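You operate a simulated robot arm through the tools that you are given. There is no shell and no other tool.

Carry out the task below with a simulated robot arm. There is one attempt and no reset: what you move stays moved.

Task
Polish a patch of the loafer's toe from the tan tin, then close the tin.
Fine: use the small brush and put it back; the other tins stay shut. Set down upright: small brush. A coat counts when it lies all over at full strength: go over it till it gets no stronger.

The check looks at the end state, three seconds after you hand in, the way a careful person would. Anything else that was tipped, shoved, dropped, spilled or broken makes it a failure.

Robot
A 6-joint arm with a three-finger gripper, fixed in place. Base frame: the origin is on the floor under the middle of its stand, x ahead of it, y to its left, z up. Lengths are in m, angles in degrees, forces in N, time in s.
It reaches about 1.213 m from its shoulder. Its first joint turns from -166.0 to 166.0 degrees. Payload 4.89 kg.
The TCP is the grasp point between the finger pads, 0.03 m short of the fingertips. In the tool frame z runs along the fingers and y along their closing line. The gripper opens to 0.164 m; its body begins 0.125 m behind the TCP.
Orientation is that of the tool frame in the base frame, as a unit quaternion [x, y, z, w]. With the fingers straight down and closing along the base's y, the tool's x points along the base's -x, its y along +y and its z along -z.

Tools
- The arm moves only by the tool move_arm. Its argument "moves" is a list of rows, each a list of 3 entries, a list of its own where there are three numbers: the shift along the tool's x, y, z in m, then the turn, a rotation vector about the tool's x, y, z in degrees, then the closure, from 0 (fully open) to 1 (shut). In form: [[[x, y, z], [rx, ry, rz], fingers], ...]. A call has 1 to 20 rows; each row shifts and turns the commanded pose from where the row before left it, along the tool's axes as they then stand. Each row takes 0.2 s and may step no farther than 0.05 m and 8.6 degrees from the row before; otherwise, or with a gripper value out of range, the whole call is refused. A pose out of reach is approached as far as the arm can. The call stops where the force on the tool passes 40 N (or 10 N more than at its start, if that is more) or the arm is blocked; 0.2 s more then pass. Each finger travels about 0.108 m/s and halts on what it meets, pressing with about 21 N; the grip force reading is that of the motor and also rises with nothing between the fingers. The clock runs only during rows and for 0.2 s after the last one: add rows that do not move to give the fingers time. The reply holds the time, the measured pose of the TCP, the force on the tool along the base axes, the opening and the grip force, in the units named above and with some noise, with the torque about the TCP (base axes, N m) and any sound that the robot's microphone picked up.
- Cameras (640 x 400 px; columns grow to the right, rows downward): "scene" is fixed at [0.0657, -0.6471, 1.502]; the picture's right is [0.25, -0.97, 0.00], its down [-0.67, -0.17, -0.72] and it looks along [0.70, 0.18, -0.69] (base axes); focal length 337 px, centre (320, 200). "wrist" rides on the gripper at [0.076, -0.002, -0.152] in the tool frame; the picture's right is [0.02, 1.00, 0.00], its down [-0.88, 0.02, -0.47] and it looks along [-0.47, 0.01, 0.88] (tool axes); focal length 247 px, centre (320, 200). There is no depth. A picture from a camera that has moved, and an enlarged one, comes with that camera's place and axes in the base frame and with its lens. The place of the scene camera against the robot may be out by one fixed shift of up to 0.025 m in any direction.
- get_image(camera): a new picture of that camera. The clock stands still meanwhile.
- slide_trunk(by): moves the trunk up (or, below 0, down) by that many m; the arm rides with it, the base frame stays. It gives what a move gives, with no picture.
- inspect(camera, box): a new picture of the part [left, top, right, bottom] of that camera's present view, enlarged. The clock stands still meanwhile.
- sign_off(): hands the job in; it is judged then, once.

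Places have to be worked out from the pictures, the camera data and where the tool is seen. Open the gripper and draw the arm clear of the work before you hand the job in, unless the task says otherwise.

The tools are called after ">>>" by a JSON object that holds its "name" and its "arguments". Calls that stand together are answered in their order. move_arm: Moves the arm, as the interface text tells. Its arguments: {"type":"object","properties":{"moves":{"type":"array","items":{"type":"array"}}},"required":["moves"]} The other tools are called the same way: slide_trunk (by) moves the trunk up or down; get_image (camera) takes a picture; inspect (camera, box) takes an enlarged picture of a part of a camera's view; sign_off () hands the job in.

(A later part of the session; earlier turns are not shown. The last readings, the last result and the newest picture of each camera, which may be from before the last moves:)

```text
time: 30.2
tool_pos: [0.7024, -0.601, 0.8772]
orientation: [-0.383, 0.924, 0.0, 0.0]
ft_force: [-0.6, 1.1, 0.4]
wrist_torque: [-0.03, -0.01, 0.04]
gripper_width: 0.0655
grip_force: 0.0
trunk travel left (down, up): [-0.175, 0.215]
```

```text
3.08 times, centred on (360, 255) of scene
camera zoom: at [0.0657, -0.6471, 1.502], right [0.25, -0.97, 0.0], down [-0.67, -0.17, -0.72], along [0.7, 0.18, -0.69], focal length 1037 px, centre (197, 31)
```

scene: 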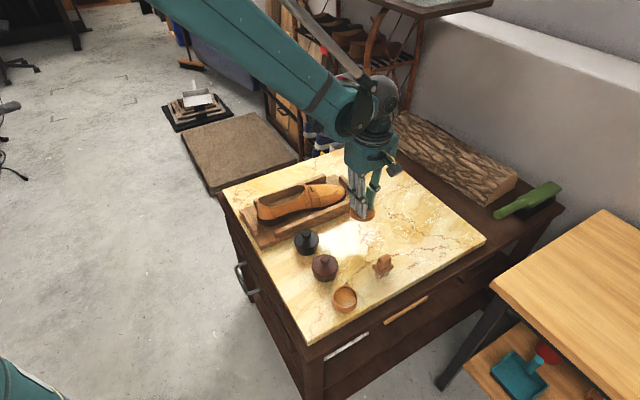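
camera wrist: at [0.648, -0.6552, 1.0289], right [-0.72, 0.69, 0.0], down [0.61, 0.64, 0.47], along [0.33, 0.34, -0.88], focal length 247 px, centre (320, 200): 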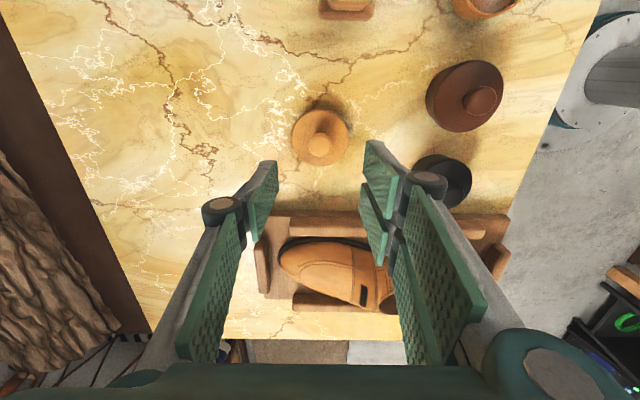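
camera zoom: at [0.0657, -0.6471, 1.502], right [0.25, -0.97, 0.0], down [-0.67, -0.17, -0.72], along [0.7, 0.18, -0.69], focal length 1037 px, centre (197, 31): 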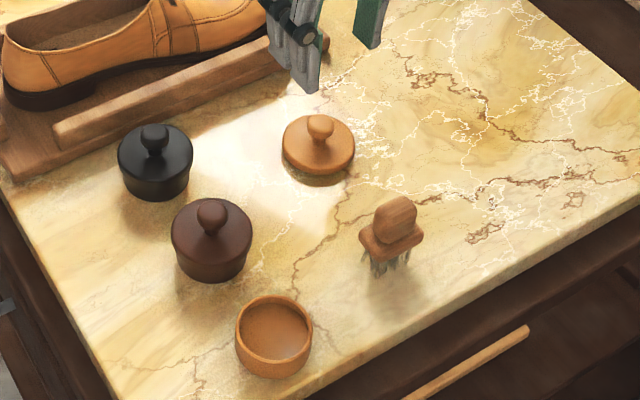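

Lid rests upright at about (0.702, -0.601). Now I'll yaw 90° so that the fingers close across the brush's short side and move over the brush.

>>> {"name": "move_arm", "arguments": {"moves": [[[0, 0, 0], [0, 0, 7.5], 0.6], [[0, 0, 0], [0, 0, 7.5], 0.6], [[0, 0, 0], [0, 0, 7.5], 0.6], [[0, 0, 0], [0, 0, 7.5], 0.6], [[0, 0, 0], [0, 0, 7.5], 0.6], [[0, 0, 0], [0, 0, 7.5], 0.6], [[0, 0, 0], [0, 0, 7.5], 0.6], [[0, 0, 0], [0, 0, 7.5], 0.6], [[0, 0, 0], [0, 0, 7.5], 0.6], [[0, 0, 0], [0, 0, 7.5], 0.6], [[0, 0, 0], [0, 0, 7.5], 0.6], [[0, 0, 0], [0, 0, 7.5], 0.6], [[0.0057, -0.0333, 0], [0, 0, 0], 0.6], [[0.0057, -0.0333, 0], [0, 0, 0], 0.6], [[0.0057, -0.0333, 0], [0, 0, 0], 0.6], [[0.0057, -0.0333, 0], [0, 0, 0], 0.6], [[0, 0, 0], [0, 0, 0], 0.6]]}}

>>> {"name": "get_image", "arguments": {"camera": "wrist"}}

>>> {"name": "inspect", "arguments": {"camera": "wrist", "box": [240, 110, 400, 230]}}

```text
time: 33.8
tool_pos: [0.5897, -0.6798, 0.8761]
orientation: [0.382, 0.924, 0.0, 0.0]
ft_force: [0.5, 0.6, -0.5]
wrist_torque: [0.0, 0.0, 0.0]
gripper_width: 0.0657
grip_force: 0.1
trunk travel left (down, up): [-0.175, 0.215]
```

```text
taken
camera wrist: at [0.5336, -0.6261, 1.0268], right [0.69, 0.72, 0.0], down [0.64, -0.61, 0.47], along [0.34, -0.33, -0.88], focal length 247 px, centre (320, 200)
```

wrist: 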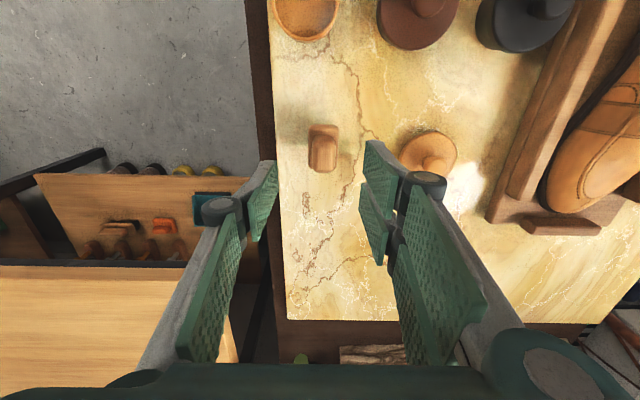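

```text
3.33 times, centred on (320, 170) of wrist
camera zoom: at [0.5336, -0.6261, 1.0268], right [0.69, 0.72, 0.0], down [0.64, -0.61, 0.47], along [0.34, -0.33, -0.88], focal length 823 px, centre (320, 300)
```

zoom: 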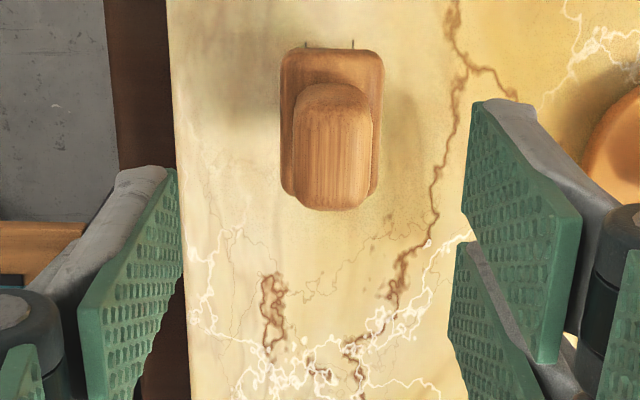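

Brush sits square to the fingers at about (0.592, -0.678), 3 mm off along the closing line. I'll correct that and descend around the handle, stopping just above the flange.

>>> {"name": "move_arm", "arguments": {"moves": [[[0, 0.003, 0.02], [0, 0, 0], 0.6], [[0, 0, 0.03], [0, 0, 0], 0.6], [[0, 0, 0.022], [0, 0, 0], 0.6], [[0, 0, 0], [0, 0, 0], 0.6]]}}

>>> {"name": "get_image", "arguments": {"camera": "wrist"}}

>>> {"name": "inspect", "arguments": {"camera": "scene", "box": [330, 220, 450, 300]}}

```text
time: 34.8
tool_pos: [0.5933, -0.6769, 0.804]
orientation: [0.383, 0.924, 0.0, 0.0]
ft_force: [0.4, 0.1, -0.3]
wrist_torque: [0.02, 0.01, 0.0]
gripper_width: 0.0656
grip_force: 0.0
trunk travel left (down, up): [-0.175, 0.215]
```

```text
taken
camera wrist: at [0.5373, -0.6239, 0.9554], right [0.69, 0.72, 0.0], down [0.64, -0.61, 0.47], along [0.34, -0.33, -0.88], focal length 247 px, centre (320, 200)
```

wrist: 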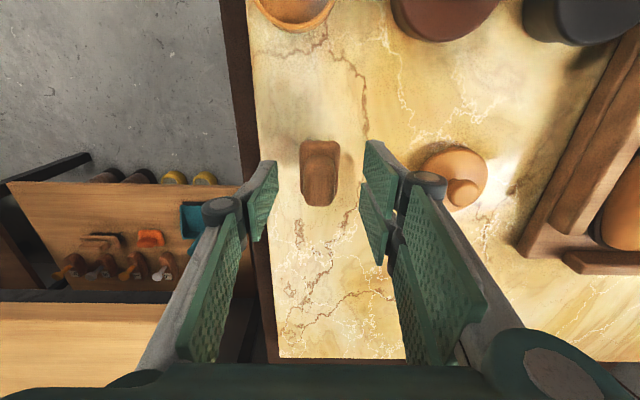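

```text
5.00 times, centred on (390, 260) of scene
camera zoom: at [0.0657, -0.6471, 1.502], right [0.25, -0.97, 0.0], down [-0.67, -0.17, -0.72], along [0.7, 0.18, -0.69], focal length 1684 px, centre (-30, -100)
```

zoom: 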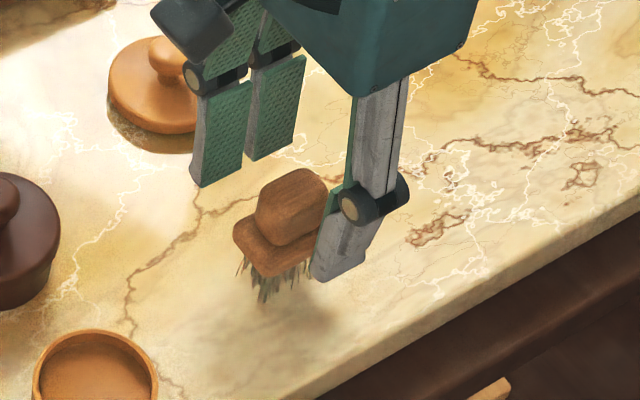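

Handle centred between fingers. Descend 12 mm and close.

>>> {"name": "move_arm", "arguments": {"moves": [[[0, 0, 0.006], [0, 0, 0], 0.6], [[0, 0, 0.006], [0, 0, 0], 0.6], [[0, 0, 0], [0, 0, 0], 0.75], [[0, 0, 0], [0, 0, 0], 0.9], [[0, 0, 0], [0, 0, 0], 1], [[0, 0, 0], [0, 0, 0], 1], [[0, 0, 0], [0, 0, 0], 1]]}}

>>> {"name": "inspect", "arguments": {"camera": "wrist", "box": [240, 110, 400, 230]}}

>>> {"name": "inspect", "arguments": {"camera": "scene", "box": [330, 220, 450, 300]}}

```text
time: 36.4
tool_pos: [0.5939, -0.6761, 0.7926]
orientation: [0.382, 0.924, 0.0, 0.0]
ft_force: [0.8, 0.1, 18.4]
wrist_torque: [0.02, -0.02, 0.04]
gripper_width: 0.0234
grip_force: 20.5
trunk travel left (down, up): [-0.175, 0.215]
```

```text
3.33 times, centred on (320, 170) of wrist
camera zoom: at [0.5367, -0.6235, 0.9436], right [0.69, 0.72, 0.0], down [0.64, -0.61, 0.47], along [0.34, -0.33, -0.88], focal length 823 px, centre (320, 300)
```

zoom: 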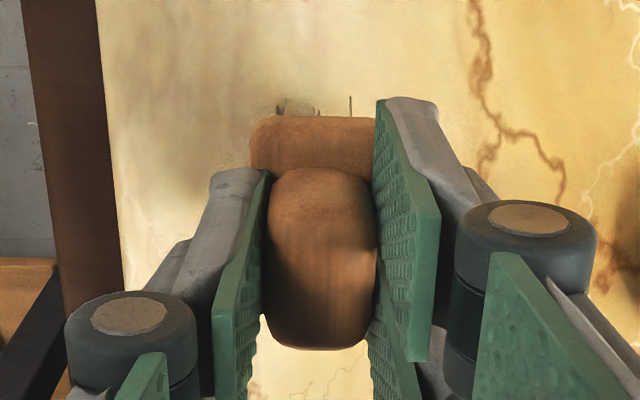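

```text
5.00 times, centred on (390, 260) of scene
camera zoom: at [0.0657, -0.6471, 1.502], right [0.25, -0.97, 0.0], down [-0.67, -0.17, -0.72], along [0.7, 0.18, -0.69], focal length 1684 px, centre (-30, -100)
```

zoom: 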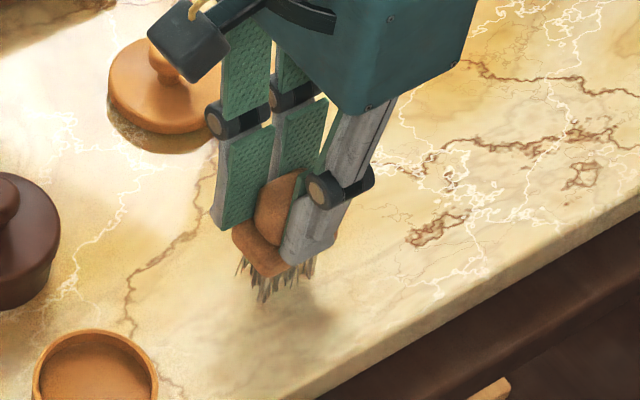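

Handle gripped (0.0234 m), with 18 N up, so the fingertips or grip pushed the brush onto the slab. I'll lift gently and re-read the force.

>>> {"name": "move_arm", "arguments": {"moves": [[[0, 0, -0.003], [0, 0, 0], 1], [[0, 0, -0.005], [0, 0, 0], 1], [[0, 0, -0.01], [0, 0, 0], 1], [[0, 0, -0.02], [0, 0, 0], 1], [[0, 0, -0.03], [0, 0, 0], 1], [[0, 0, 0], [0, 0, 0], 1]]}}

>>> {"name": "get_image", "arguments": {"camera": "wrist"}}

>>> {"name": "inspect", "arguments": {"camera": "scene", "box": [300, 190, 440, 310]}}

```text
time: 37.8
tool_pos: [0.5948, -0.6792, 0.861]
orientation: [0.382, 0.924, 0.001, 0.0]
ft_force: [-0.6, -1.0, -0.2]
wrist_torque: [-0.04, -0.04, 0.0]
gripper_width: 0.0233
grip_force: 20.7
trunk travel left (down, up): [-0.175, 0.215]
```

```text
taken
camera wrist: at [0.5382, -0.625, 1.0115], right [0.69, 0.72, 0.0], down [0.64, -0.61, 0.47], along [0.34, -0.33, -0.88], focal length 247 px, centre (320, 200)
```

wrist: 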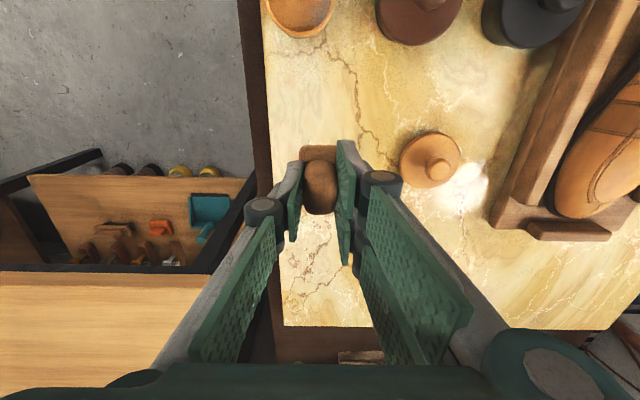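

```text
3.33 times, centred on (370, 250) of scene
camera zoom: at [0.0657, -0.6471, 1.502], right [0.25, -0.97, 0.0], down [-0.67, -0.17, -0.72], along [0.7, 0.18, -0.69], focal length 1123 px, centre (153, 33)
```

zoom: 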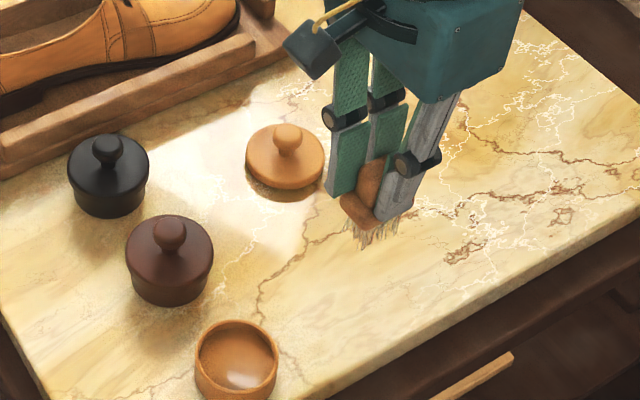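

The brush is held upright. I'll move it next to the tan tin so the camera can measure the open tin before dipping.

>>> {"name": "move_arm", "arguments": {"moves": [[[0.025, -0.012, 0], [0, 0, 0], 1], [[0.025, -0.012, 0], [0, 0, 0], 1], [[0, 0, 0], [0, 0, 0], 1]]}}

>>> {"name": "get_image", "arguments": {"camera": "wrist"}}

>>> {"name": "inspect", "arguments": {"camera": "wrist", "box": [250, 60, 410, 220]}}

>>> {"name": "inspect", "arguments": {"camera": "scene", "box": [310, 230, 410, 320]}}

```text
time: 38.6
tool_pos: [0.5436, -0.6582, 0.8618]
orientation: [0.382, 0.924, 0.0, -0.001]
ft_force: [0.3, 0.8, -0.4]
wrist_torque: [-0.05, 0.07, -0.01]
gripper_width: 0.0236
grip_force: 20.9
trunk travel left (down, up): [-0.175, 0.215]
```

```text
taken
camera wrist: at [0.4865, -0.6063, 1.0123], right [0.69, 0.72, 0.0], down [0.64, -0.61, 0.47], along [0.34, -0.33, -0.88], focal length 247 px, centre (320, 200)
```

wrist: 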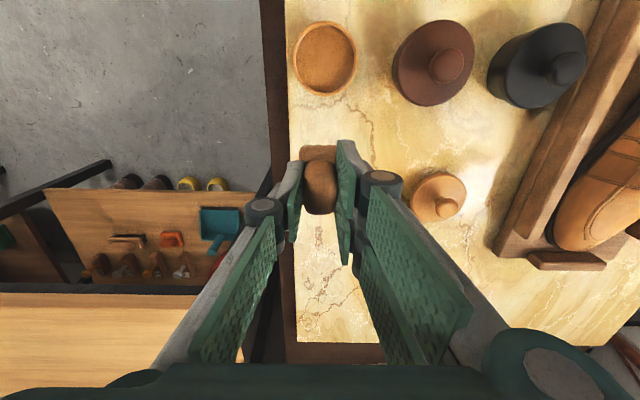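

```text
2.50 times, centred on (330, 140) of wrist
camera zoom: at [0.4865, -0.6063, 1.0123], right [0.69, 0.72, 0.0], down [0.64, -0.61, 0.47], along [0.34, -0.33, -0.88], focal length 617 px, centre (295, 350)
```

zoom: 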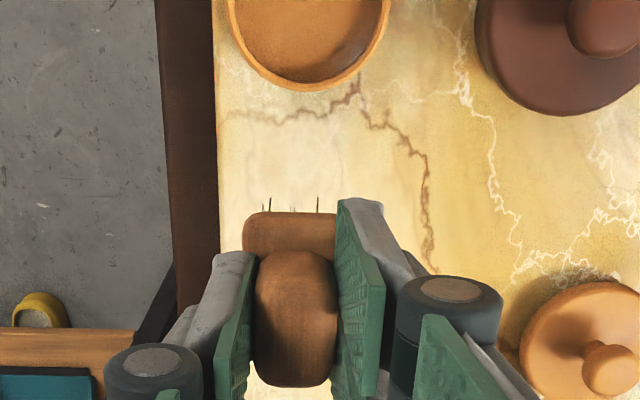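

```text
4.44 times, centred on (360, 275) of scene
camera zoom: at [0.0657, -0.6471, 1.502], right [0.25, -0.97, 0.0], down [-0.67, -0.17, -0.72], along [0.7, 0.18, -0.69], focal length 1497 px, centre (142, -133)
```

zoom: 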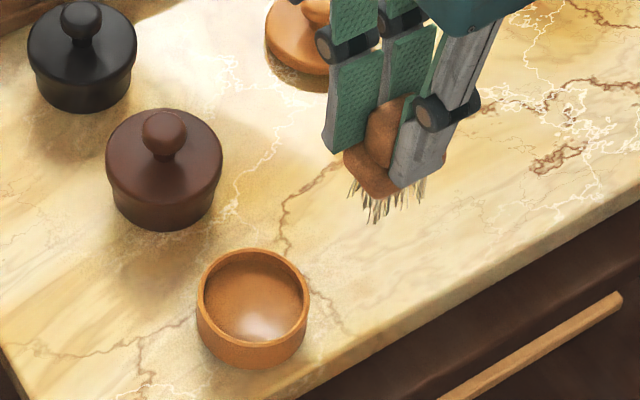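

I'll zoom on the open tin to get its rim centre and polish depth.

>>> {"name": "inspect", "arguments": {"camera": "wrist", "box": [280, 10, 380, 110]}}

>>> {"name": "inspect", "arguments": {"camera": "scene", "box": [325, 270, 375, 320]}}

```text
4.00 times, centred on (330, 60) of wrist
camera zoom: at [0.4865, -0.6063, 1.0123], right [0.69, 0.72, 0.0], down [0.64, -0.61, 0.47], along [0.34, -0.33, -0.88], focal length 988 px, centre (280, 760)
```

zoom: 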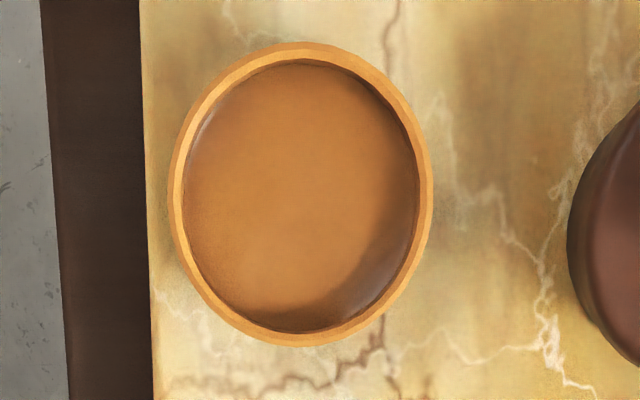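

```text
8.00 times, centred on (350, 295) of scene
camera zoom: at [0.0657, -0.6471, 1.502], right [0.25, -0.97, 0.0], down [-0.67, -0.17, -0.72], along [0.7, 0.18, -0.69], focal length 2695 px, centre (80, -560)
```

zoom: 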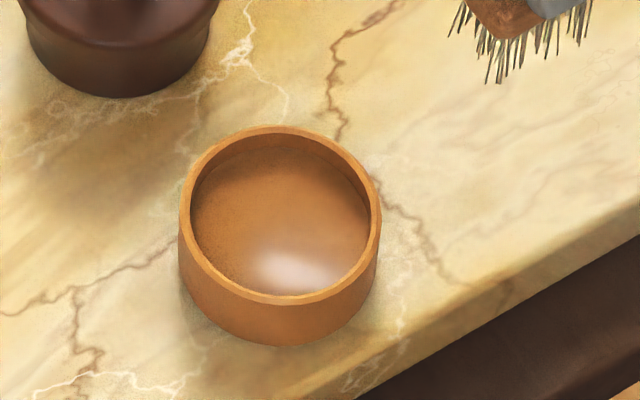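

Tin rim is centred at about (0.484, -0.600) with inner radius ≈0.027, and the polish lies ≈1 cm below the rim. I'll move the brush over it and lower until the bristles are just short of the polish.

>>> {"name": "move_arm", "arguments": {"moves": [[[0.0416, -0.0005, 0], [0, 0, 0], 1], [[0.0416, -0.0005, 0], [0, 0, 0], 1], [[0, 0, 0.015], [0, 0, 0], 1], [[0, 0, 0.01], [0, 0, 0], 1], [[0, 0, 0], [0, 0, 0], 1]]}}

>>> {"name": "inspect", "arguments": {"camera": "wrist", "box": [240, 110, 400, 230]}}

>>> {"name": "inspect", "arguments": {"camera": "scene", "box": [310, 250, 390, 320]}}

```text
time: 39.8
tool_pos: [0.4826, -0.6005, 0.8363]
orientation: [0.382, 0.924, 0.0, 0.0]
ft_force: [-0.3, 0.1, -0.5]
wrist_torque: [-0.03, -0.03, 0.0]
gripper_width: 0.0235
grip_force: 21.0
trunk travel left (down, up): [-0.175, 0.215]
```

```text
3.33 times, centred on (320, 170) of wrist
camera zoom: at [0.4266, -0.5479, 0.9864], right [0.69, 0.72, 0.0], down [0.64, -0.61, 0.47], along [0.34, -0.33, -0.88], focal length 823 px, centre (320, 300)
```

zoom: 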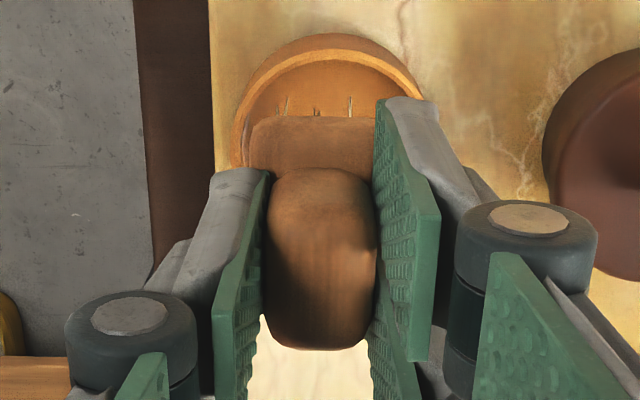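

```text
5.71 times, centred on (350, 285) of scene
camera zoom: at [0.0657, -0.6471, 1.502], right [0.25, -0.97, 0.0], down [-0.67, -0.17, -0.72], along [0.7, 0.18, -0.69], focal length 1925 px, centre (149, -286)
```

zoom: 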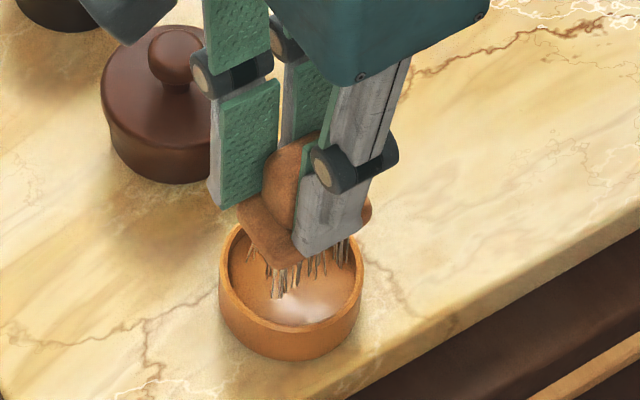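

The bristles hang over the open tin, about 3 mm off along e1. I'll correct that and lower in fine steps until I feel the polish.

>>> {"name": "move_arm", "arguments": {"moves": [[[0.001, 0.003, 0.006], [0, 0, 0], 1], [[0, 0, 0.006], [0, 0, 0], 1], [[0, 0, 0.003], [0, 0, 0], 1], [[0, 0, 0], [0, 0, 0], 1]]}}

>>> {"name": "inspect", "arguments": {"camera": "scene", "box": [310, 250, 390, 320]}}

```text
time: 40.8
tool_pos: [0.4841, -0.5985, 0.8214]
orientation: [0.383, 0.924, 0.0, 0.0]
ft_force: [0.1, -0.1, -0.7]
wrist_torque: [0.0, 0.0, 0.0]
gripper_width: 0.0234
grip_force: 21.3
trunk travel left (down, up): [-0.175, 0.215]
```

```text
5.71 times, centred on (350, 285) of scene
camera zoom: at [0.0657, -0.6471, 1.502], right [0.25, -0.97, 0.0], down [-0.67, -0.17, -0.72], along [0.7, 0.18, -0.69], focal length 1925 px, centre (149, -286)
```

zoom: 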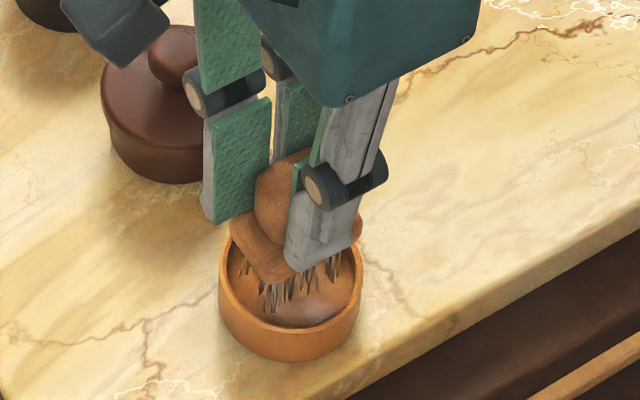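

The bristles are inside the rim with no contact yet. I'll continue down in 1.5–2 mm steps.

>>> {"name": "move_arm", "arguments": {"moves": [[[0, 0, 0.002], [0, 0, 0], 1], [[0, 0, 0.002], [0, 0, 0], 1], [[0, 0, 0], [0, 0, 0], 1]]}}

>>> {"name": "inspect", "arguments": {"camera": "scene", "box": [310, 250, 390, 320]}}

```text
time: 41.6
tool_pos: [0.4834, -0.5968, 0.8158]
orientation: [0.383, 0.924, 0.001, -0.001]
ft_force: [-0.8, 0.7, -0.4]
wrist_torque: [0.0, 0.01, -0.01]
gripper_width: 0.0236
grip_force: 21.0
trunk travel left (down, up): [-0.175, 0.215]
```

```text
5.71 times, centred on (350, 285) of scene
camera zoom: at [0.0657, -0.6471, 1.502], right [0.25, -0.97, 0.0], down [-0.67, -0.17, -0.72], along [0.7, 0.18, -0.69], focal length 1925 px, centre (149, -286)
```

zoom: 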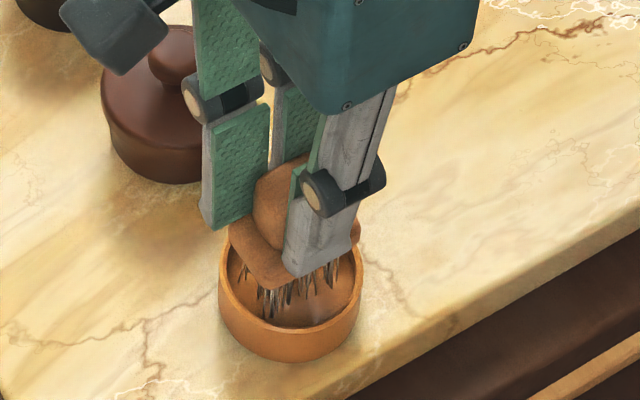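

Still no force. Another few millimetres.

>>> {"name": "move_arm", "arguments": {"moves": [[[0, 0, 0.002], [0, 0, 0], 1], [[0, 0, 0.002], [0, 0, 0], 1], [[0, 0, 0], [0, 0, 0], 1]]}}

>>> {"name": "inspect", "arguments": {"camera": "scene", "box": [310, 250, 390, 320]}}

```text
time: 42.5
tool_pos: [0.4827, -0.5973, 0.8155]
orientation: [0.382, 0.924, 0.0, 0.001]
ft_force: [-0.7, 1.9, 31.0]
wrist_torque: [0.24, 0.03, 0.02]
gripper_width: 0.0237
grip_force: 21.0
trunk travel left (down, up): [-0.175, 0.215]
stopped in row 3: the force on the tool passed its limit at 41 N (the readings are from after the stop); the commanded pose is now the measured one
```

```text
5.71 times, centred on (350, 285) of scene
camera zoom: at [0.0657, -0.6471, 1.502], right [0.25, -0.97, 0.0], down [-0.67, -0.17, -0.72], along [0.7, 0.18, -0.69], focal length 1925 px, centre (149, -286)
```

zoom: 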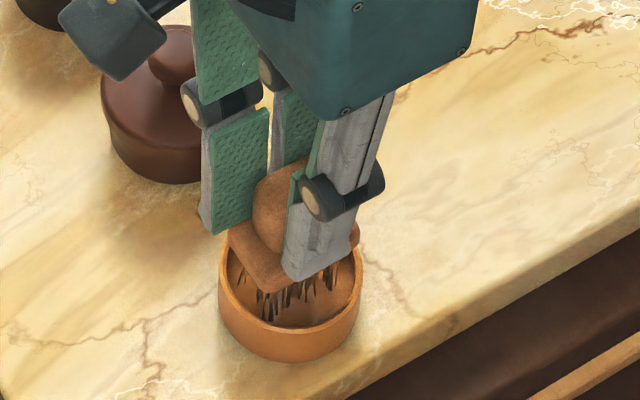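

Contact with the polish (31 N after the stop), and the bristle tips have darkened. I'll lift and check that the brush is loaded and the tin undisturbed.

>>> {"name": "move_arm", "arguments": {"moves": [[[0, 0, -0.002], [0, 0, 0], 1], [[0, 0, -0.008], [0, 0, 0], 1], [[0, 0, -0.02], [0, 0, 0], 1], [[0, 0, -0.03], [0, 0, 0], 1], [[0, 0, -0.02], [0, 0, 0], 1], [[0, 0, 0], [0, 0, 0], 1]]}}

>>> {"name": "inspect", "arguments": {"camera": "scene", "box": [310, 230, 410, 320]}}

>>> {"name": "inspect", "arguments": {"camera": "wrist", "box": [240, 110, 400, 230]}}

```text
time: 43.9
tool_pos: [0.4834, -0.5968, 0.8932]
orientation: [0.382, 0.924, 0.001, 0.0]
ft_force: [0.2, 0.4, -0.6]
wrist_torque: [-0.03, -0.03, -0.05]
gripper_width: 0.0232
grip_force: 21.1
trunk travel left (down, up): [-0.175, 0.215]
```

```text
4.44 times, centred on (360, 275) of scene
camera zoom: at [0.0657, -0.6471, 1.502], right [0.25, -0.97, 0.0], down [-0.67, -0.17, -0.72], along [0.7, 0.18, -0.69], focal length 1497 px, centre (142, -133)
```

zoom: 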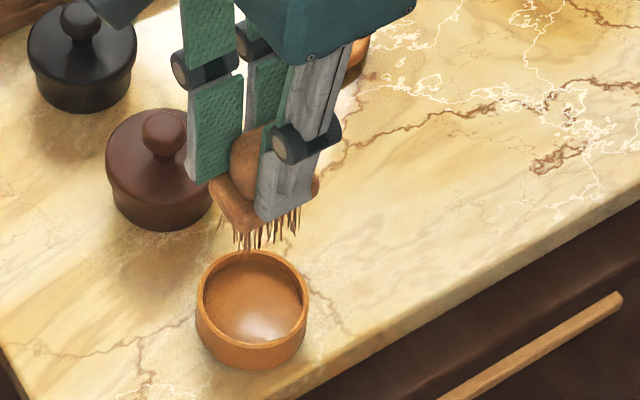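

```text
3.33 times, centred on (320, 170) of wrist
camera zoom: at [0.4277, -0.5447, 1.0442], right [0.69, 0.72, 0.0], down [0.64, -0.61, 0.47], along [0.34, -0.33, -0.88], focal length 823 px, centre (320, 300)
```

zoom: 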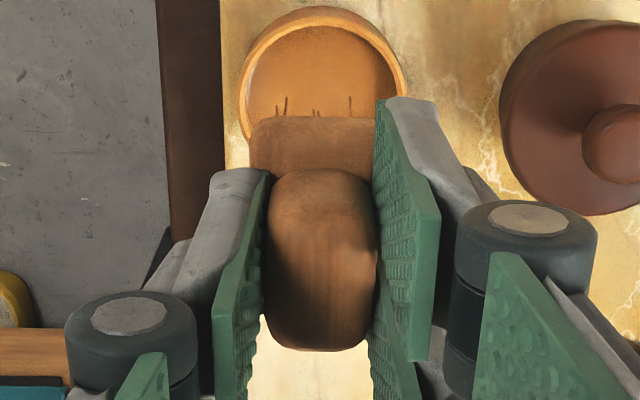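

The bristles are now coated with polish and the tin is undisturbed. I'll carry the brush over the toe (hovering about 4 cm above it) and tilt about 17° to match the toe's slope.

>>> {"name": "move_arm", "arguments": {"moves": [[[-0.0196, 0.0374, -0.003], [0, 0, 0], 1], [[-0.0196, 0.0374, -0.003], [0, 0, 0], 1], [[-0.0196, 0.0374, -0.003], [0, 0, 0], 1], [[-0.0196, 0.0374, -0.003], [0, 0, 0], 1], [[-0.0196, 0.0374, -0.003], [0, 0, 0], 1], [[-0.0196, 0.0374, -0.003], [0, 0, 0], 1], [[-0.0196, 0.0374, 0], [0, 0, 0], 1], [[-0.0196, 0.0374, 0], [0, 0, 0], 1], [[-0.0196, 0.0374, 0], [0, 0, 0], 1], [[0, 0, 0], [0, 8.5, 0], 1], [[0, 0, 0], [0, 8.5, 0], 1], [[0, 0, 0], [0, 0, 0], 1]]}}

>>> {"name": "get_image", "arguments": {"camera": "wrist"}}

>>> {"name": "get_image", "arguments": {"camera": "scene"}}

>>> {"name": "inspect", "arguments": {"camera": "scene", "box": [250, 130, 390, 230]}}

```text
time: 46.5
tool_pos: [0.8456, -0.4844, 0.91]
orientation: [0.378, 0.914, 0.056, -0.137]
ft_force: [0.0, 0.1, -1.6]
wrist_torque: [0.03, 0.06, -0.01]
gripper_width: 0.0234
grip_force: 21.1
trunk travel left (down, up): [-0.175, 0.215]
```

```text
taken
camera wrist: at [0.8247, -0.4653, 1.0766], right [0.69, 0.72, 0.01], down [0.71, -0.68, 0.19], along [0.14, -0.13, -0.98], focal length 247 px, centre (320, 200)
```

wrist: 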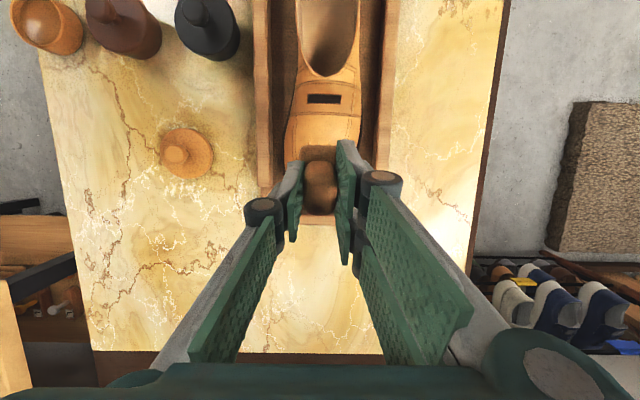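

```text
taken
```

scene: 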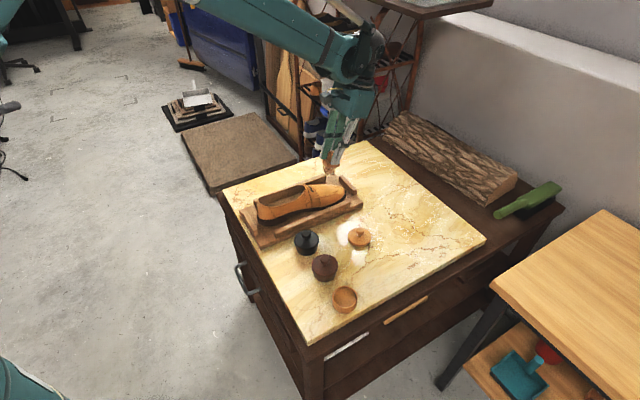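

```text
4.00 times, centred on (320, 180) of scene
camera zoom: at [0.0657, -0.6471, 1.502], right [0.25, -0.97, 0.0], down [-0.67, -0.17, -0.72], along [0.7, 0.18, -0.69], focal length 1348 px, centre (320, 280)
```

zoom: 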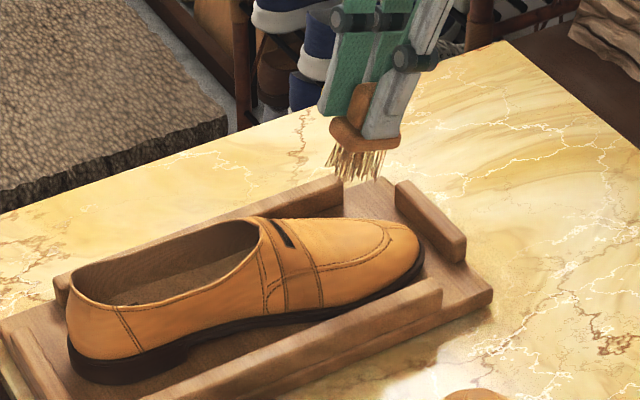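

The brush hovers centred over the toe, squarely along the shoe. I'll approach along the tool axis to about 1 cm short of the leather.

>>> {"name": "move_arm", "arguments": {"moves": [[[0, 0, 0.02], [0, 0, 0], 1], [[0, 0, 0.018], [0, 0, 0], 1], [[0, 0, 0], [0, 0, 0], 1]]}}

>>> {"name": "inspect", "arguments": {"camera": "wrist", "box": [240, 90, 400, 220]}}

>>> {"name": "inspect", "arguments": {"camera": "scene", "box": [280, 150, 370, 220]}}

```text
time: 47.3
tool_pos: [0.8381, -0.4766, 0.8734]
orientation: [0.378, 0.914, 0.056, -0.136]
ft_force: [-0.3, -0.6, -0.3]
wrist_torque: [-0.05, -0.01, -0.02]
gripper_width: 0.0233
grip_force: 21.4
trunk travel left (down, up): [-0.175, 0.215]
```

```text
3.08 times, centred on (320, 155) of wrist
camera zoom: at [0.8157, -0.4574, 1.0401], right [0.69, 0.72, 0.01], down [0.71, -0.68, 0.2], along [0.15, -0.13, -0.98], focal length 760 px, centre (320, 338)
```

zoom: 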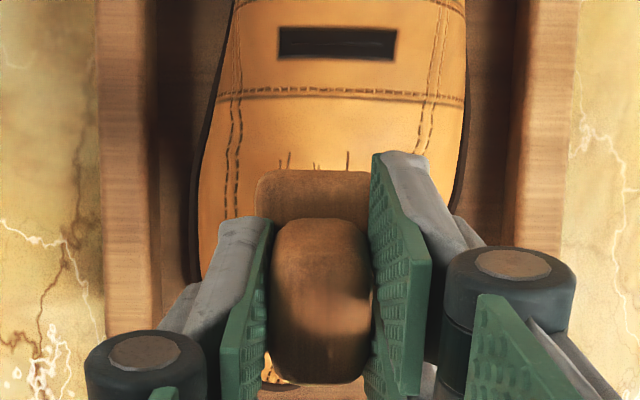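

```text
5.71 times, centred on (325, 185) of scene
camera zoom: at [0.0657, -0.6471, 1.502], right [0.25, -0.97, 0.0], down [-0.67, -0.17, -0.72], along [0.7, 0.18, -0.69], focal length 1925 px, centre (291, 286)
```

zoom: 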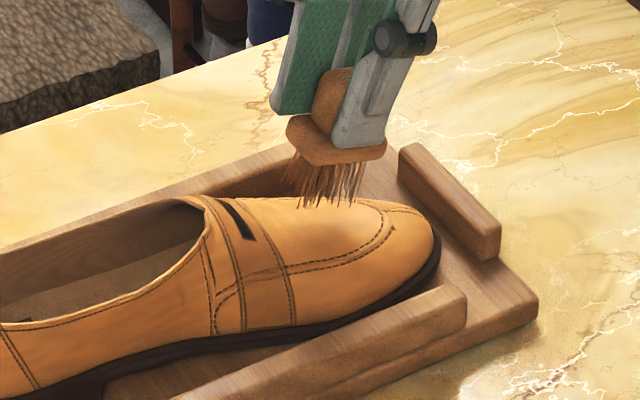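

The brush's shadow now falls on the apron, 3 mm left of its centre. I'll shift and approach to contact in fine steps.

>>> {"name": "move_arm", "arguments": {"moves": [[[0, 0.003, 0.004], [0, 0, 0], 1], [[0, 0, 0.003], [0, 0, 0], 1], [[0, 0, 0], [0, 0, 0], 1]]}}

>>> {"name": "inspect", "arguments": {"camera": "scene", "box": [280, 150, 370, 220]}}

```text
time: 48.1
tool_pos: [0.8381, -0.4714, 0.8666]
orientation: [0.379, 0.914, 0.056, -0.136]
ft_force: [0.9, 0.1, -0.5]
wrist_torque: [-0.02, -0.01, 0.01]
gripper_width: 0.0234
grip_force: 21.3
trunk travel left (down, up): [-0.175, 0.215]
```

```text
5.71 times, centred on (325, 185) of scene
camera zoom: at [0.0657, -0.6471, 1.502], right [0.25, -0.97, 0.0], down [-0.67, -0.17, -0.72], along [0.7, 0.18, -0.69], focal length 1925 px, centre (291, 286)
```

zoom: 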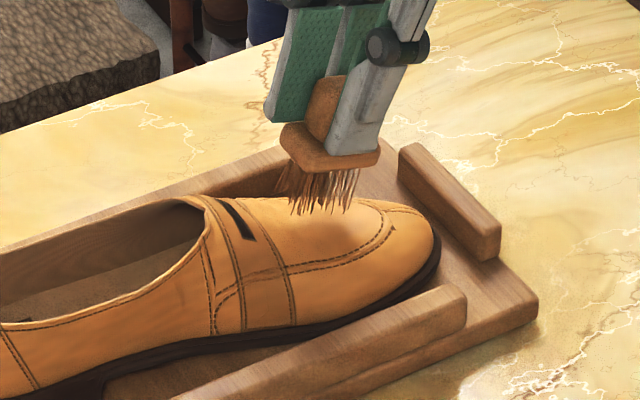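

Still free. Two more millimetre-scale steps.

>>> {"name": "move_arm", "arguments": {"moves": [[[0, 0, 0.002], [0, 0, 0], 1], [[0, 0, 0.0015], [0, 0, 0], 1], [[0, 0, 0], [0, 0, 0], 1]]}}

>>> {"name": "inspect", "arguments": {"camera": "scene", "box": [280, 150, 370, 220]}}

```text
time: 48.9
tool_pos: [0.8387, -0.4718, 0.8634]
orientation: [0.379, 0.914, 0.057, -0.136]
ft_force: [-0.2, -0.1, 0.3]
wrist_torque: [0.02, 0.01, -0.01]
gripper_width: 0.0234
grip_force: 21.2
trunk travel left (down, up): [-0.175, 0.215]
```

```text
5.71 times, centred on (325, 185) of scene
camera zoom: at [0.0657, -0.6471, 1.502], right [0.25, -0.97, 0.0], down [-0.67, -0.17, -0.72], along [0.7, 0.18, -0.69], focal length 1925 px, centre (291, 286)
```

zoom: 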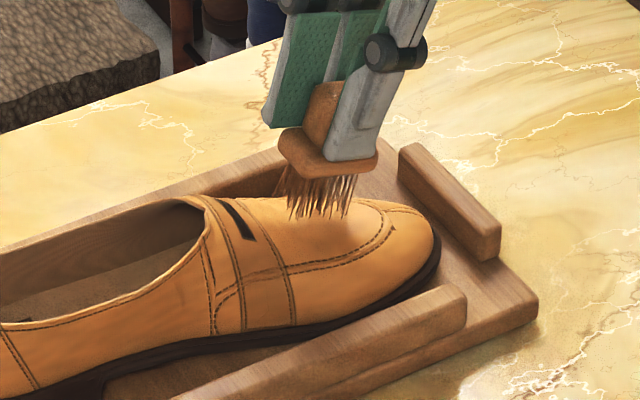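

Nearly touching by the shadow. Continue with 1.5 mm steps.

>>> {"name": "move_arm", "arguments": {"moves": [[[0, 0, 0.0015], [0, 0, 0], 1], [[0, 0, 0], [0, 0, 0], 1], [[0, 0, 0.0015], [0, 0, 0], 1], [[0, 0, 0], [0, 0, 0], 1]]}}

>>> {"name": "inspect", "arguments": {"camera": "scene", "box": [280, 150, 370, 220]}}

```text
time: 49.9
tool_pos: [0.837, -0.4715, 0.8622]
orientation: [0.378, 0.914, 0.056, -0.135]
ft_force: [0.0, -0.8, -0.4]
wrist_torque: [-0.01, 0.03, -0.03]
gripper_width: 0.0233
grip_force: 20.8
trunk travel left (down, up): [-0.175, 0.215]
```

```text
5.71 times, centred on (325, 185) of scene
camera zoom: at [0.0657, -0.6471, 1.502], right [0.25, -0.97, 0.0], down [-0.67, -0.17, -0.72], along [0.7, 0.18, -0.69], focal length 1925 px, centre (291, 286)
```

zoom: 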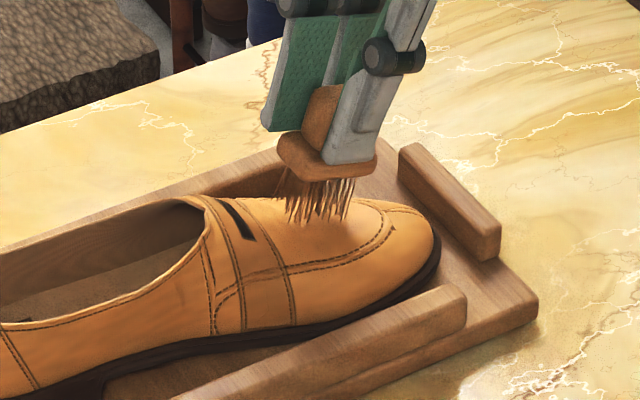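

No force yet. Continue.

>>> {"name": "move_arm", "arguments": {"moves": [[[0, 0, 0.0015], [0, 0, 0], 1], [[0, 0, 0], [0, 0, 0], 1]]}}

>>> {"name": "move_arm", "arguments": {"moves": [[[0, 0, 0.001], [0, 0, 0], 1], [[0, 0, 0], [0, 0, 0], 1]]}}

>>> {"name": "inspect", "arguments": {"camera": "scene", "box": [280, 150, 370, 220]}}

```text
time: 50.5
tool_pos: [0.8371, -0.4713, 0.8594]
orientation: [0.378, 0.914, 0.057, -0.137]
ft_force: [0.4, -0.5, 2.2]
wrist_torque: [-0.07, -0.06, -0.01]
gripper_width: 0.0234
grip_force: 20.5
trunk travel left (down, up): [-0.175, 0.215]
```

```text
time: 51.1
tool_pos: [0.8363, -0.4713, 0.8588]
orientation: [0.378, 0.914, 0.056, -0.136]
ft_force: [3.2, -4.3, 8.8]
wrist_torque: [-0.34, -0.21, 0.03]
gripper_width: 0.0236
grip_force: 21.2
trunk travel left (down, up): [-0.175, 0.215]
```

```text
5.71 times, centred on (325, 185) of scene
camera zoom: at [0.0657, -0.6471, 1.502], right [0.25, -0.97, 0.0], down [-0.67, -0.17, -0.72], along [0.7, 0.18, -0.69], focal length 1925 px, centre (291, 286)
```

zoom: 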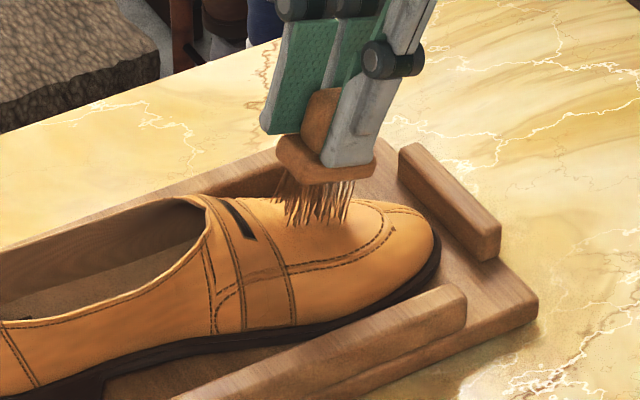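

Contact: about 10 N with the point of contact toward the front end of the bristles. I'll lift off and see what mark that left, to learn how the polish shows.

>>> {"name": "move_arm", "arguments": {"moves": [[[0, 0, -0.005], [0, 0, 0], 1], [[-0.02, 0, -0.025], [0, 0, 0], 1], [[-0.03, 0, -0.025], [0, 0, 0], 1], [[-0.03, 0, 0], [0, 0, 0], 1], [[0, 0, 0], [0, 0, 0], 1]]}}

>>> {"name": "inspect", "arguments": {"camera": "scene", "box": [280, 150, 370, 220]}}

>>> {"name": "inspect", "arguments": {"camera": "wrist", "box": [240, 60, 400, 220]}}

```text
time: 52.3
tool_pos: [0.9021, -0.5384, 0.8874]
orientation: [0.379, 0.914, 0.057, -0.137]
ft_force: [-0.3, 0.3, -0.6]
wrist_torque: [0.05, 0.04, 0.01]
gripper_width: 0.0233
grip_force: 21.2
trunk travel left (down, up): [-0.175, 0.215]
```

```text
5.71 times, centred on (325, 185) of scene
camera zoom: at [0.0657, -0.6471, 1.502], right [0.25, -0.97, 0.0], down [-0.67, -0.17, -0.72], along [0.7, 0.18, -0.69], focal length 1925 px, centre (291, 286)
```

zoom: 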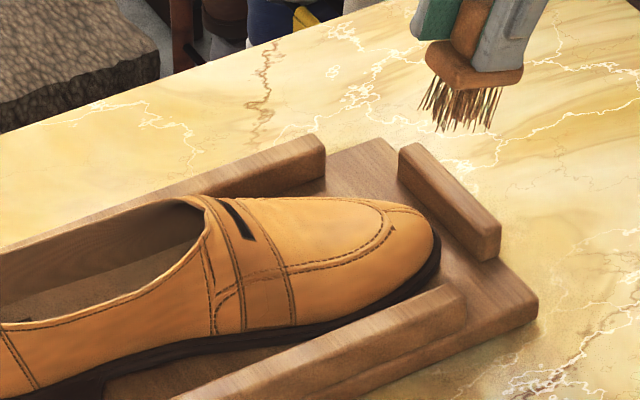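

```text
2.50 times, centred on (320, 140) of wrist
camera zoom: at [0.8812, -0.5189, 1.0536], right [0.69, 0.72, 0.01], down [0.71, -0.68, 0.2], along [0.15, -0.13, -0.98], focal length 617 px, centre (320, 350)
```

zoom: 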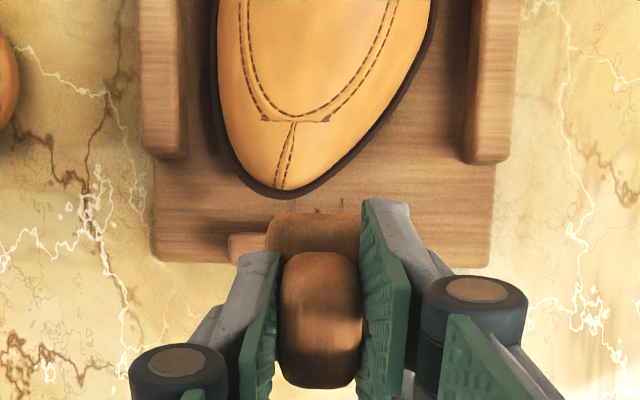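

No obvious mark yet; I'll zoom on the toe from both cameras.

>>> {"name": "inspect", "arguments": {"camera": "wrist", "box": [260, 0, 400, 140]}}

>>> {"name": "inspect", "arguments": {"camera": "scene", "box": [305, 175, 355, 215]}}

```text
2.86 times, centred on (330, 70) of wrist
camera zoom: at [0.8812, -0.5189, 1.0536], right [0.69, 0.72, 0.01], down [0.71, -0.68, 0.2], along [0.15, -0.13, -0.98], focal length 706 px, centre (291, 571)
```

zoom: 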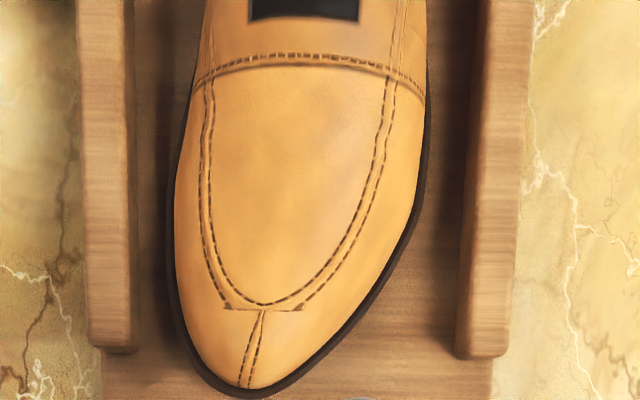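

```text
10.00 times, centred on (330, 195) of scene
camera zoom: at [0.0657, -0.6471, 1.502], right [0.25, -0.97, 0.0], down [-0.67, -0.17, -0.72], along [0.7, 0.18, -0.69], focal length 3369 px, centre (220, 250)
```

zoom: 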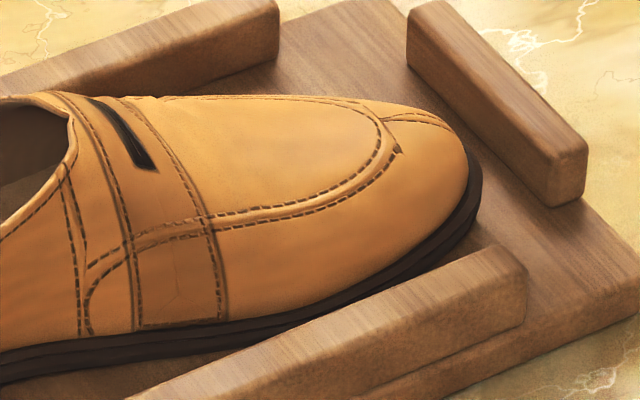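

No clear mark from a single light touch, so the coat must build by rubbing. I'll go back to the same contact and make gentle strokes along the toe.

>>> {"name": "move_arm", "arguments": {"moves": [[[0.03, 0, 0], [0, 0, 0], 1], [[0.03, 0, 0.025], [0, 0, 0], 1], [[0.02, 0, 0.025], [0, 0, 0], 1], [[0, 0, 0.0045], [0, 0, 0], 1], [[0, 0, 0], [0, 0, 0], 1]]}}

>>> {"name": "move_arm", "arguments": {"moves": [[[-0.005, 0, 0.0005], [0, 0, 0], 1], [[-0.005, 0, 0.0005], [0, 0, 0], 1], [[-0.005, 0, 0.0005], [0, 0, 0], 1], [[0, 0, 0], [0, 0, 0], 1]]}}

>>> {"name": "inspect", "arguments": {"camera": "scene", "box": [280, 150, 370, 220]}}

```text
time: 53.5
tool_pos: [0.8388, -0.4716, 0.8608]
orientation: [0.377, 0.914, 0.057, -0.137]
ft_force: [-0.4, -0.5, 3.6]
wrist_torque: [-0.06, 0.04, 0.01]
gripper_width: 0.0236
grip_force: 21.2
trunk travel left (down, up): [-0.175, 0.215]
```

```text
time: 54.5
tool_pos: [0.8466, -0.4811, 0.8538]
orientation: [0.378, 0.914, 0.057, -0.137]
ft_force: [0.5, -0.4, 4.0]
wrist_torque: [-0.06, -0.04, 0.02]
gripper_width: 0.0234
grip_force: 20.7
trunk travel left (down, up): [-0.175, 0.215]
```

```text
5.71 times, centred on (325, 185) of scene
camera zoom: at [0.0657, -0.6471, 1.502], right [0.25, -0.97, 0.0], down [-0.67, -0.17, -0.72], along [0.7, 0.18, -0.69], focal length 1925 px, centre (291, 286)
```

zoom: 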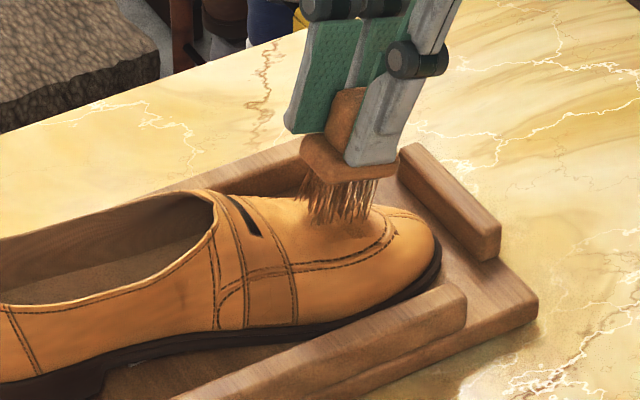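

The shoe looks to have shifted slightly with the stroke. I'll compare the whole shoe against earlier pictures before doing more.

>>> {"name": "inspect", "arguments": {"camera": "scene", "box": [235, 160, 375, 260]}}

>>> {"name": "get_image", "arguments": {"camera": "wrist"}}

```text
4.00 times, centred on (305, 210) of scene
camera zoom: at [0.0657, -0.6471, 1.502], right [0.25, -0.97, 0.0], down [-0.67, -0.17, -0.72], along [0.7, 0.18, -0.69], focal length 1348 px, centre (380, 160)
```

zoom: 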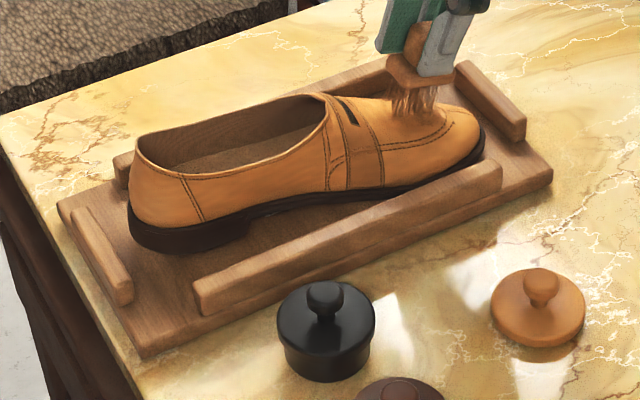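

```text
taken
camera wrist: at [0.8257, -0.4624, 1.0205], right [0.69, 0.72, 0.01], down [0.71, -0.68, 0.2], along [0.15, -0.13, -0.98], focal length 247 px, centre (320, 200)
```

wrist: 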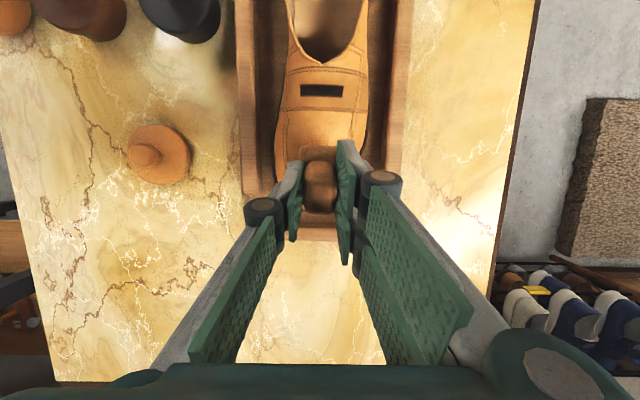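

The heel has lifted slightly, so the shoe rocks on its toe spring when pressed far forward. I'll lift off and check that it settles back to its original place.

>>> {"name": "move_arm", "arguments": {"moves": [[[0, 0, -0.002], [0, 0, 0], 1], [[0, 0, -0.004], [0, 0, 0], 1], [[-0.02, 0, -0.025], [0, 0, 0], 1], [[-0.03, 0, -0.025], [0, 0, 0], 1], [[-0.03, 0, 0], [0, 0, 0], 1], [[0, 0, 0], [0, 0, 0], 1]]}}

>>> {"name": "inspect", "arguments": {"camera": "scene", "box": [235, 160, 375, 260]}}

>>> {"name": "inspect", "arguments": {"camera": "scene", "box": [305, 175, 355, 215]}}

>>> {"name": "inspect", "arguments": {"camera": "wrist", "box": [260, 0, 400, 140]}}

```text
time: 55.9
tool_pos: [0.9131, -0.5484, 0.8839]
orientation: [0.379, 0.914, 0.058, -0.136]
ft_force: [0.1, -0.4, 0.3]
wrist_torque: [0.01, 0.02, -0.02]
gripper_width: 0.0234
grip_force: 21.5
trunk travel left (down, up): [-0.175, 0.215]
```

```text
4.00 times, centred on (305, 210) of scene
camera zoom: at [0.0657, -0.6471, 1.502], right [0.25, -0.97, 0.0], down [-0.67, -0.17, -0.72], along [0.7, 0.18, -0.69], focal length 1348 px, centre (380, 160)
```

zoom: 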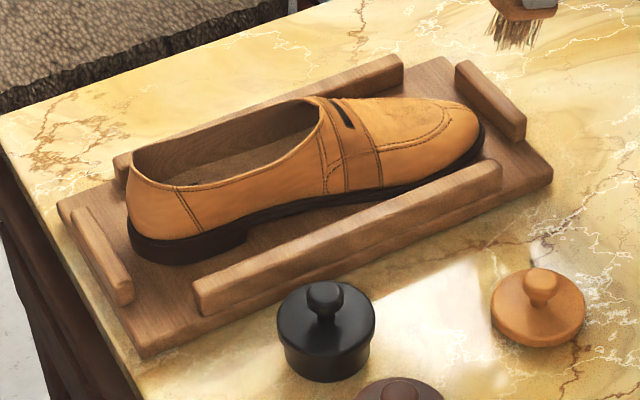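

```text
10.00 times, centred on (330, 195) of scene
camera zoom: at [0.0657, -0.6471, 1.502], right [0.25, -0.97, 0.0], down [-0.67, -0.17, -0.72], along [0.7, 0.18, -0.69], focal length 3369 px, centre (220, 250)
```

zoom: 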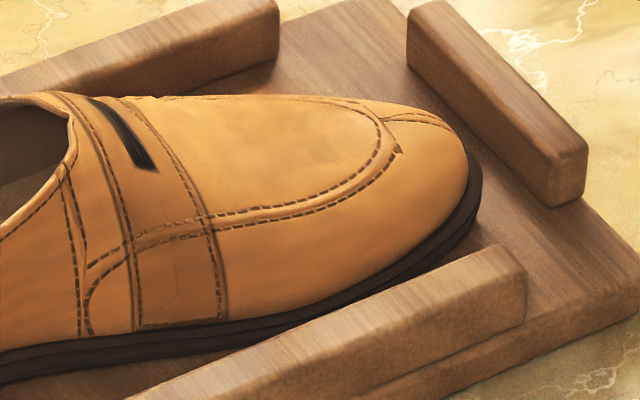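

```text
2.86 times, centred on (330, 70) of wrist
camera zoom: at [0.8911, -0.5295, 1.0499], right [0.69, 0.72, 0.01], down [0.71, -0.68, 0.2], along [0.15, -0.13, -0.98], focal length 706 px, centre (291, 571)
```

zoom: 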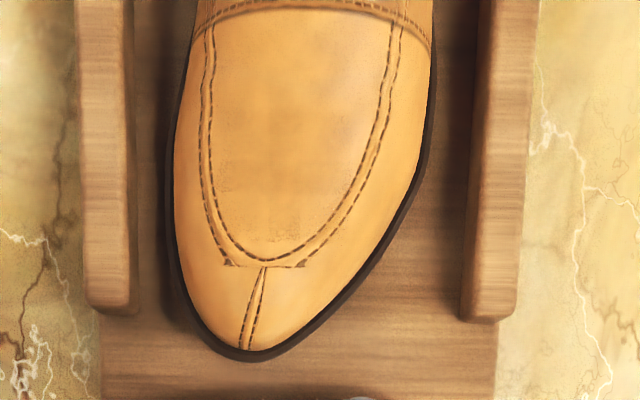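

The shoe settled back exactly where it was, and a faint darker coat is appearing in the apron. I'll zoom in on it.

>>> {"name": "inspect", "arguments": {"camera": "wrist", "box": [290, 0, 370, 70]}}

>>> {"name": "inspect", "arguments": {"camera": "scene", "box": [320, 180, 350, 204]}}

```text
5.71 times, centred on (330, 35) of wrist
camera zoom: at [0.8911, -0.5295, 1.0499], right [0.69, 0.72, 0.01], down [0.71, -0.68, 0.2], along [0.15, -0.13, -0.98], focal length 1411 px, centre (263, 1143)
```

zoom: 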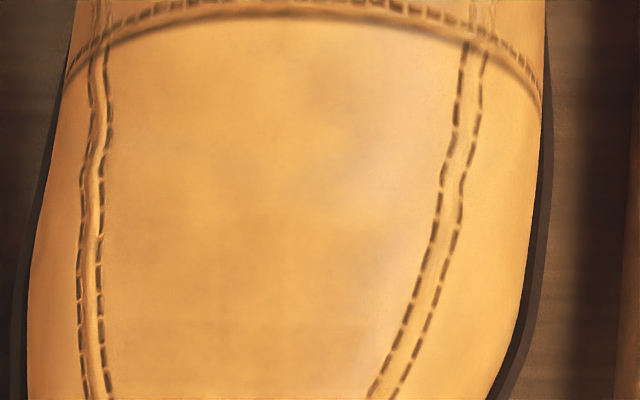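

```text
16.00 times, centred on (335, 192) of scene
camera zoom: at [0.0657, -0.6471, 1.502], right [0.25, -0.97, 0.0], down [-0.67, -0.17, -0.72], along [0.7, 0.18, -0.69], focal length 5390 px, centre (80, 328)
```

zoom: 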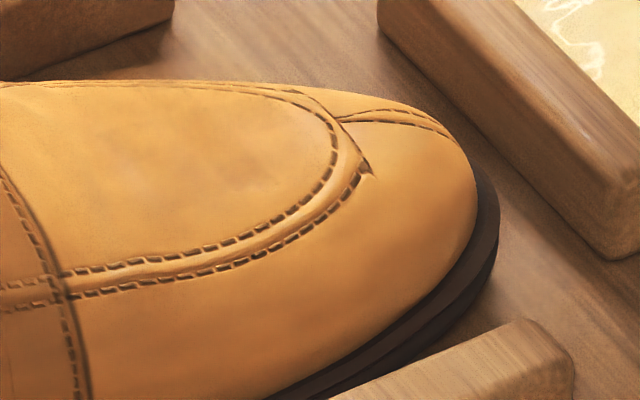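

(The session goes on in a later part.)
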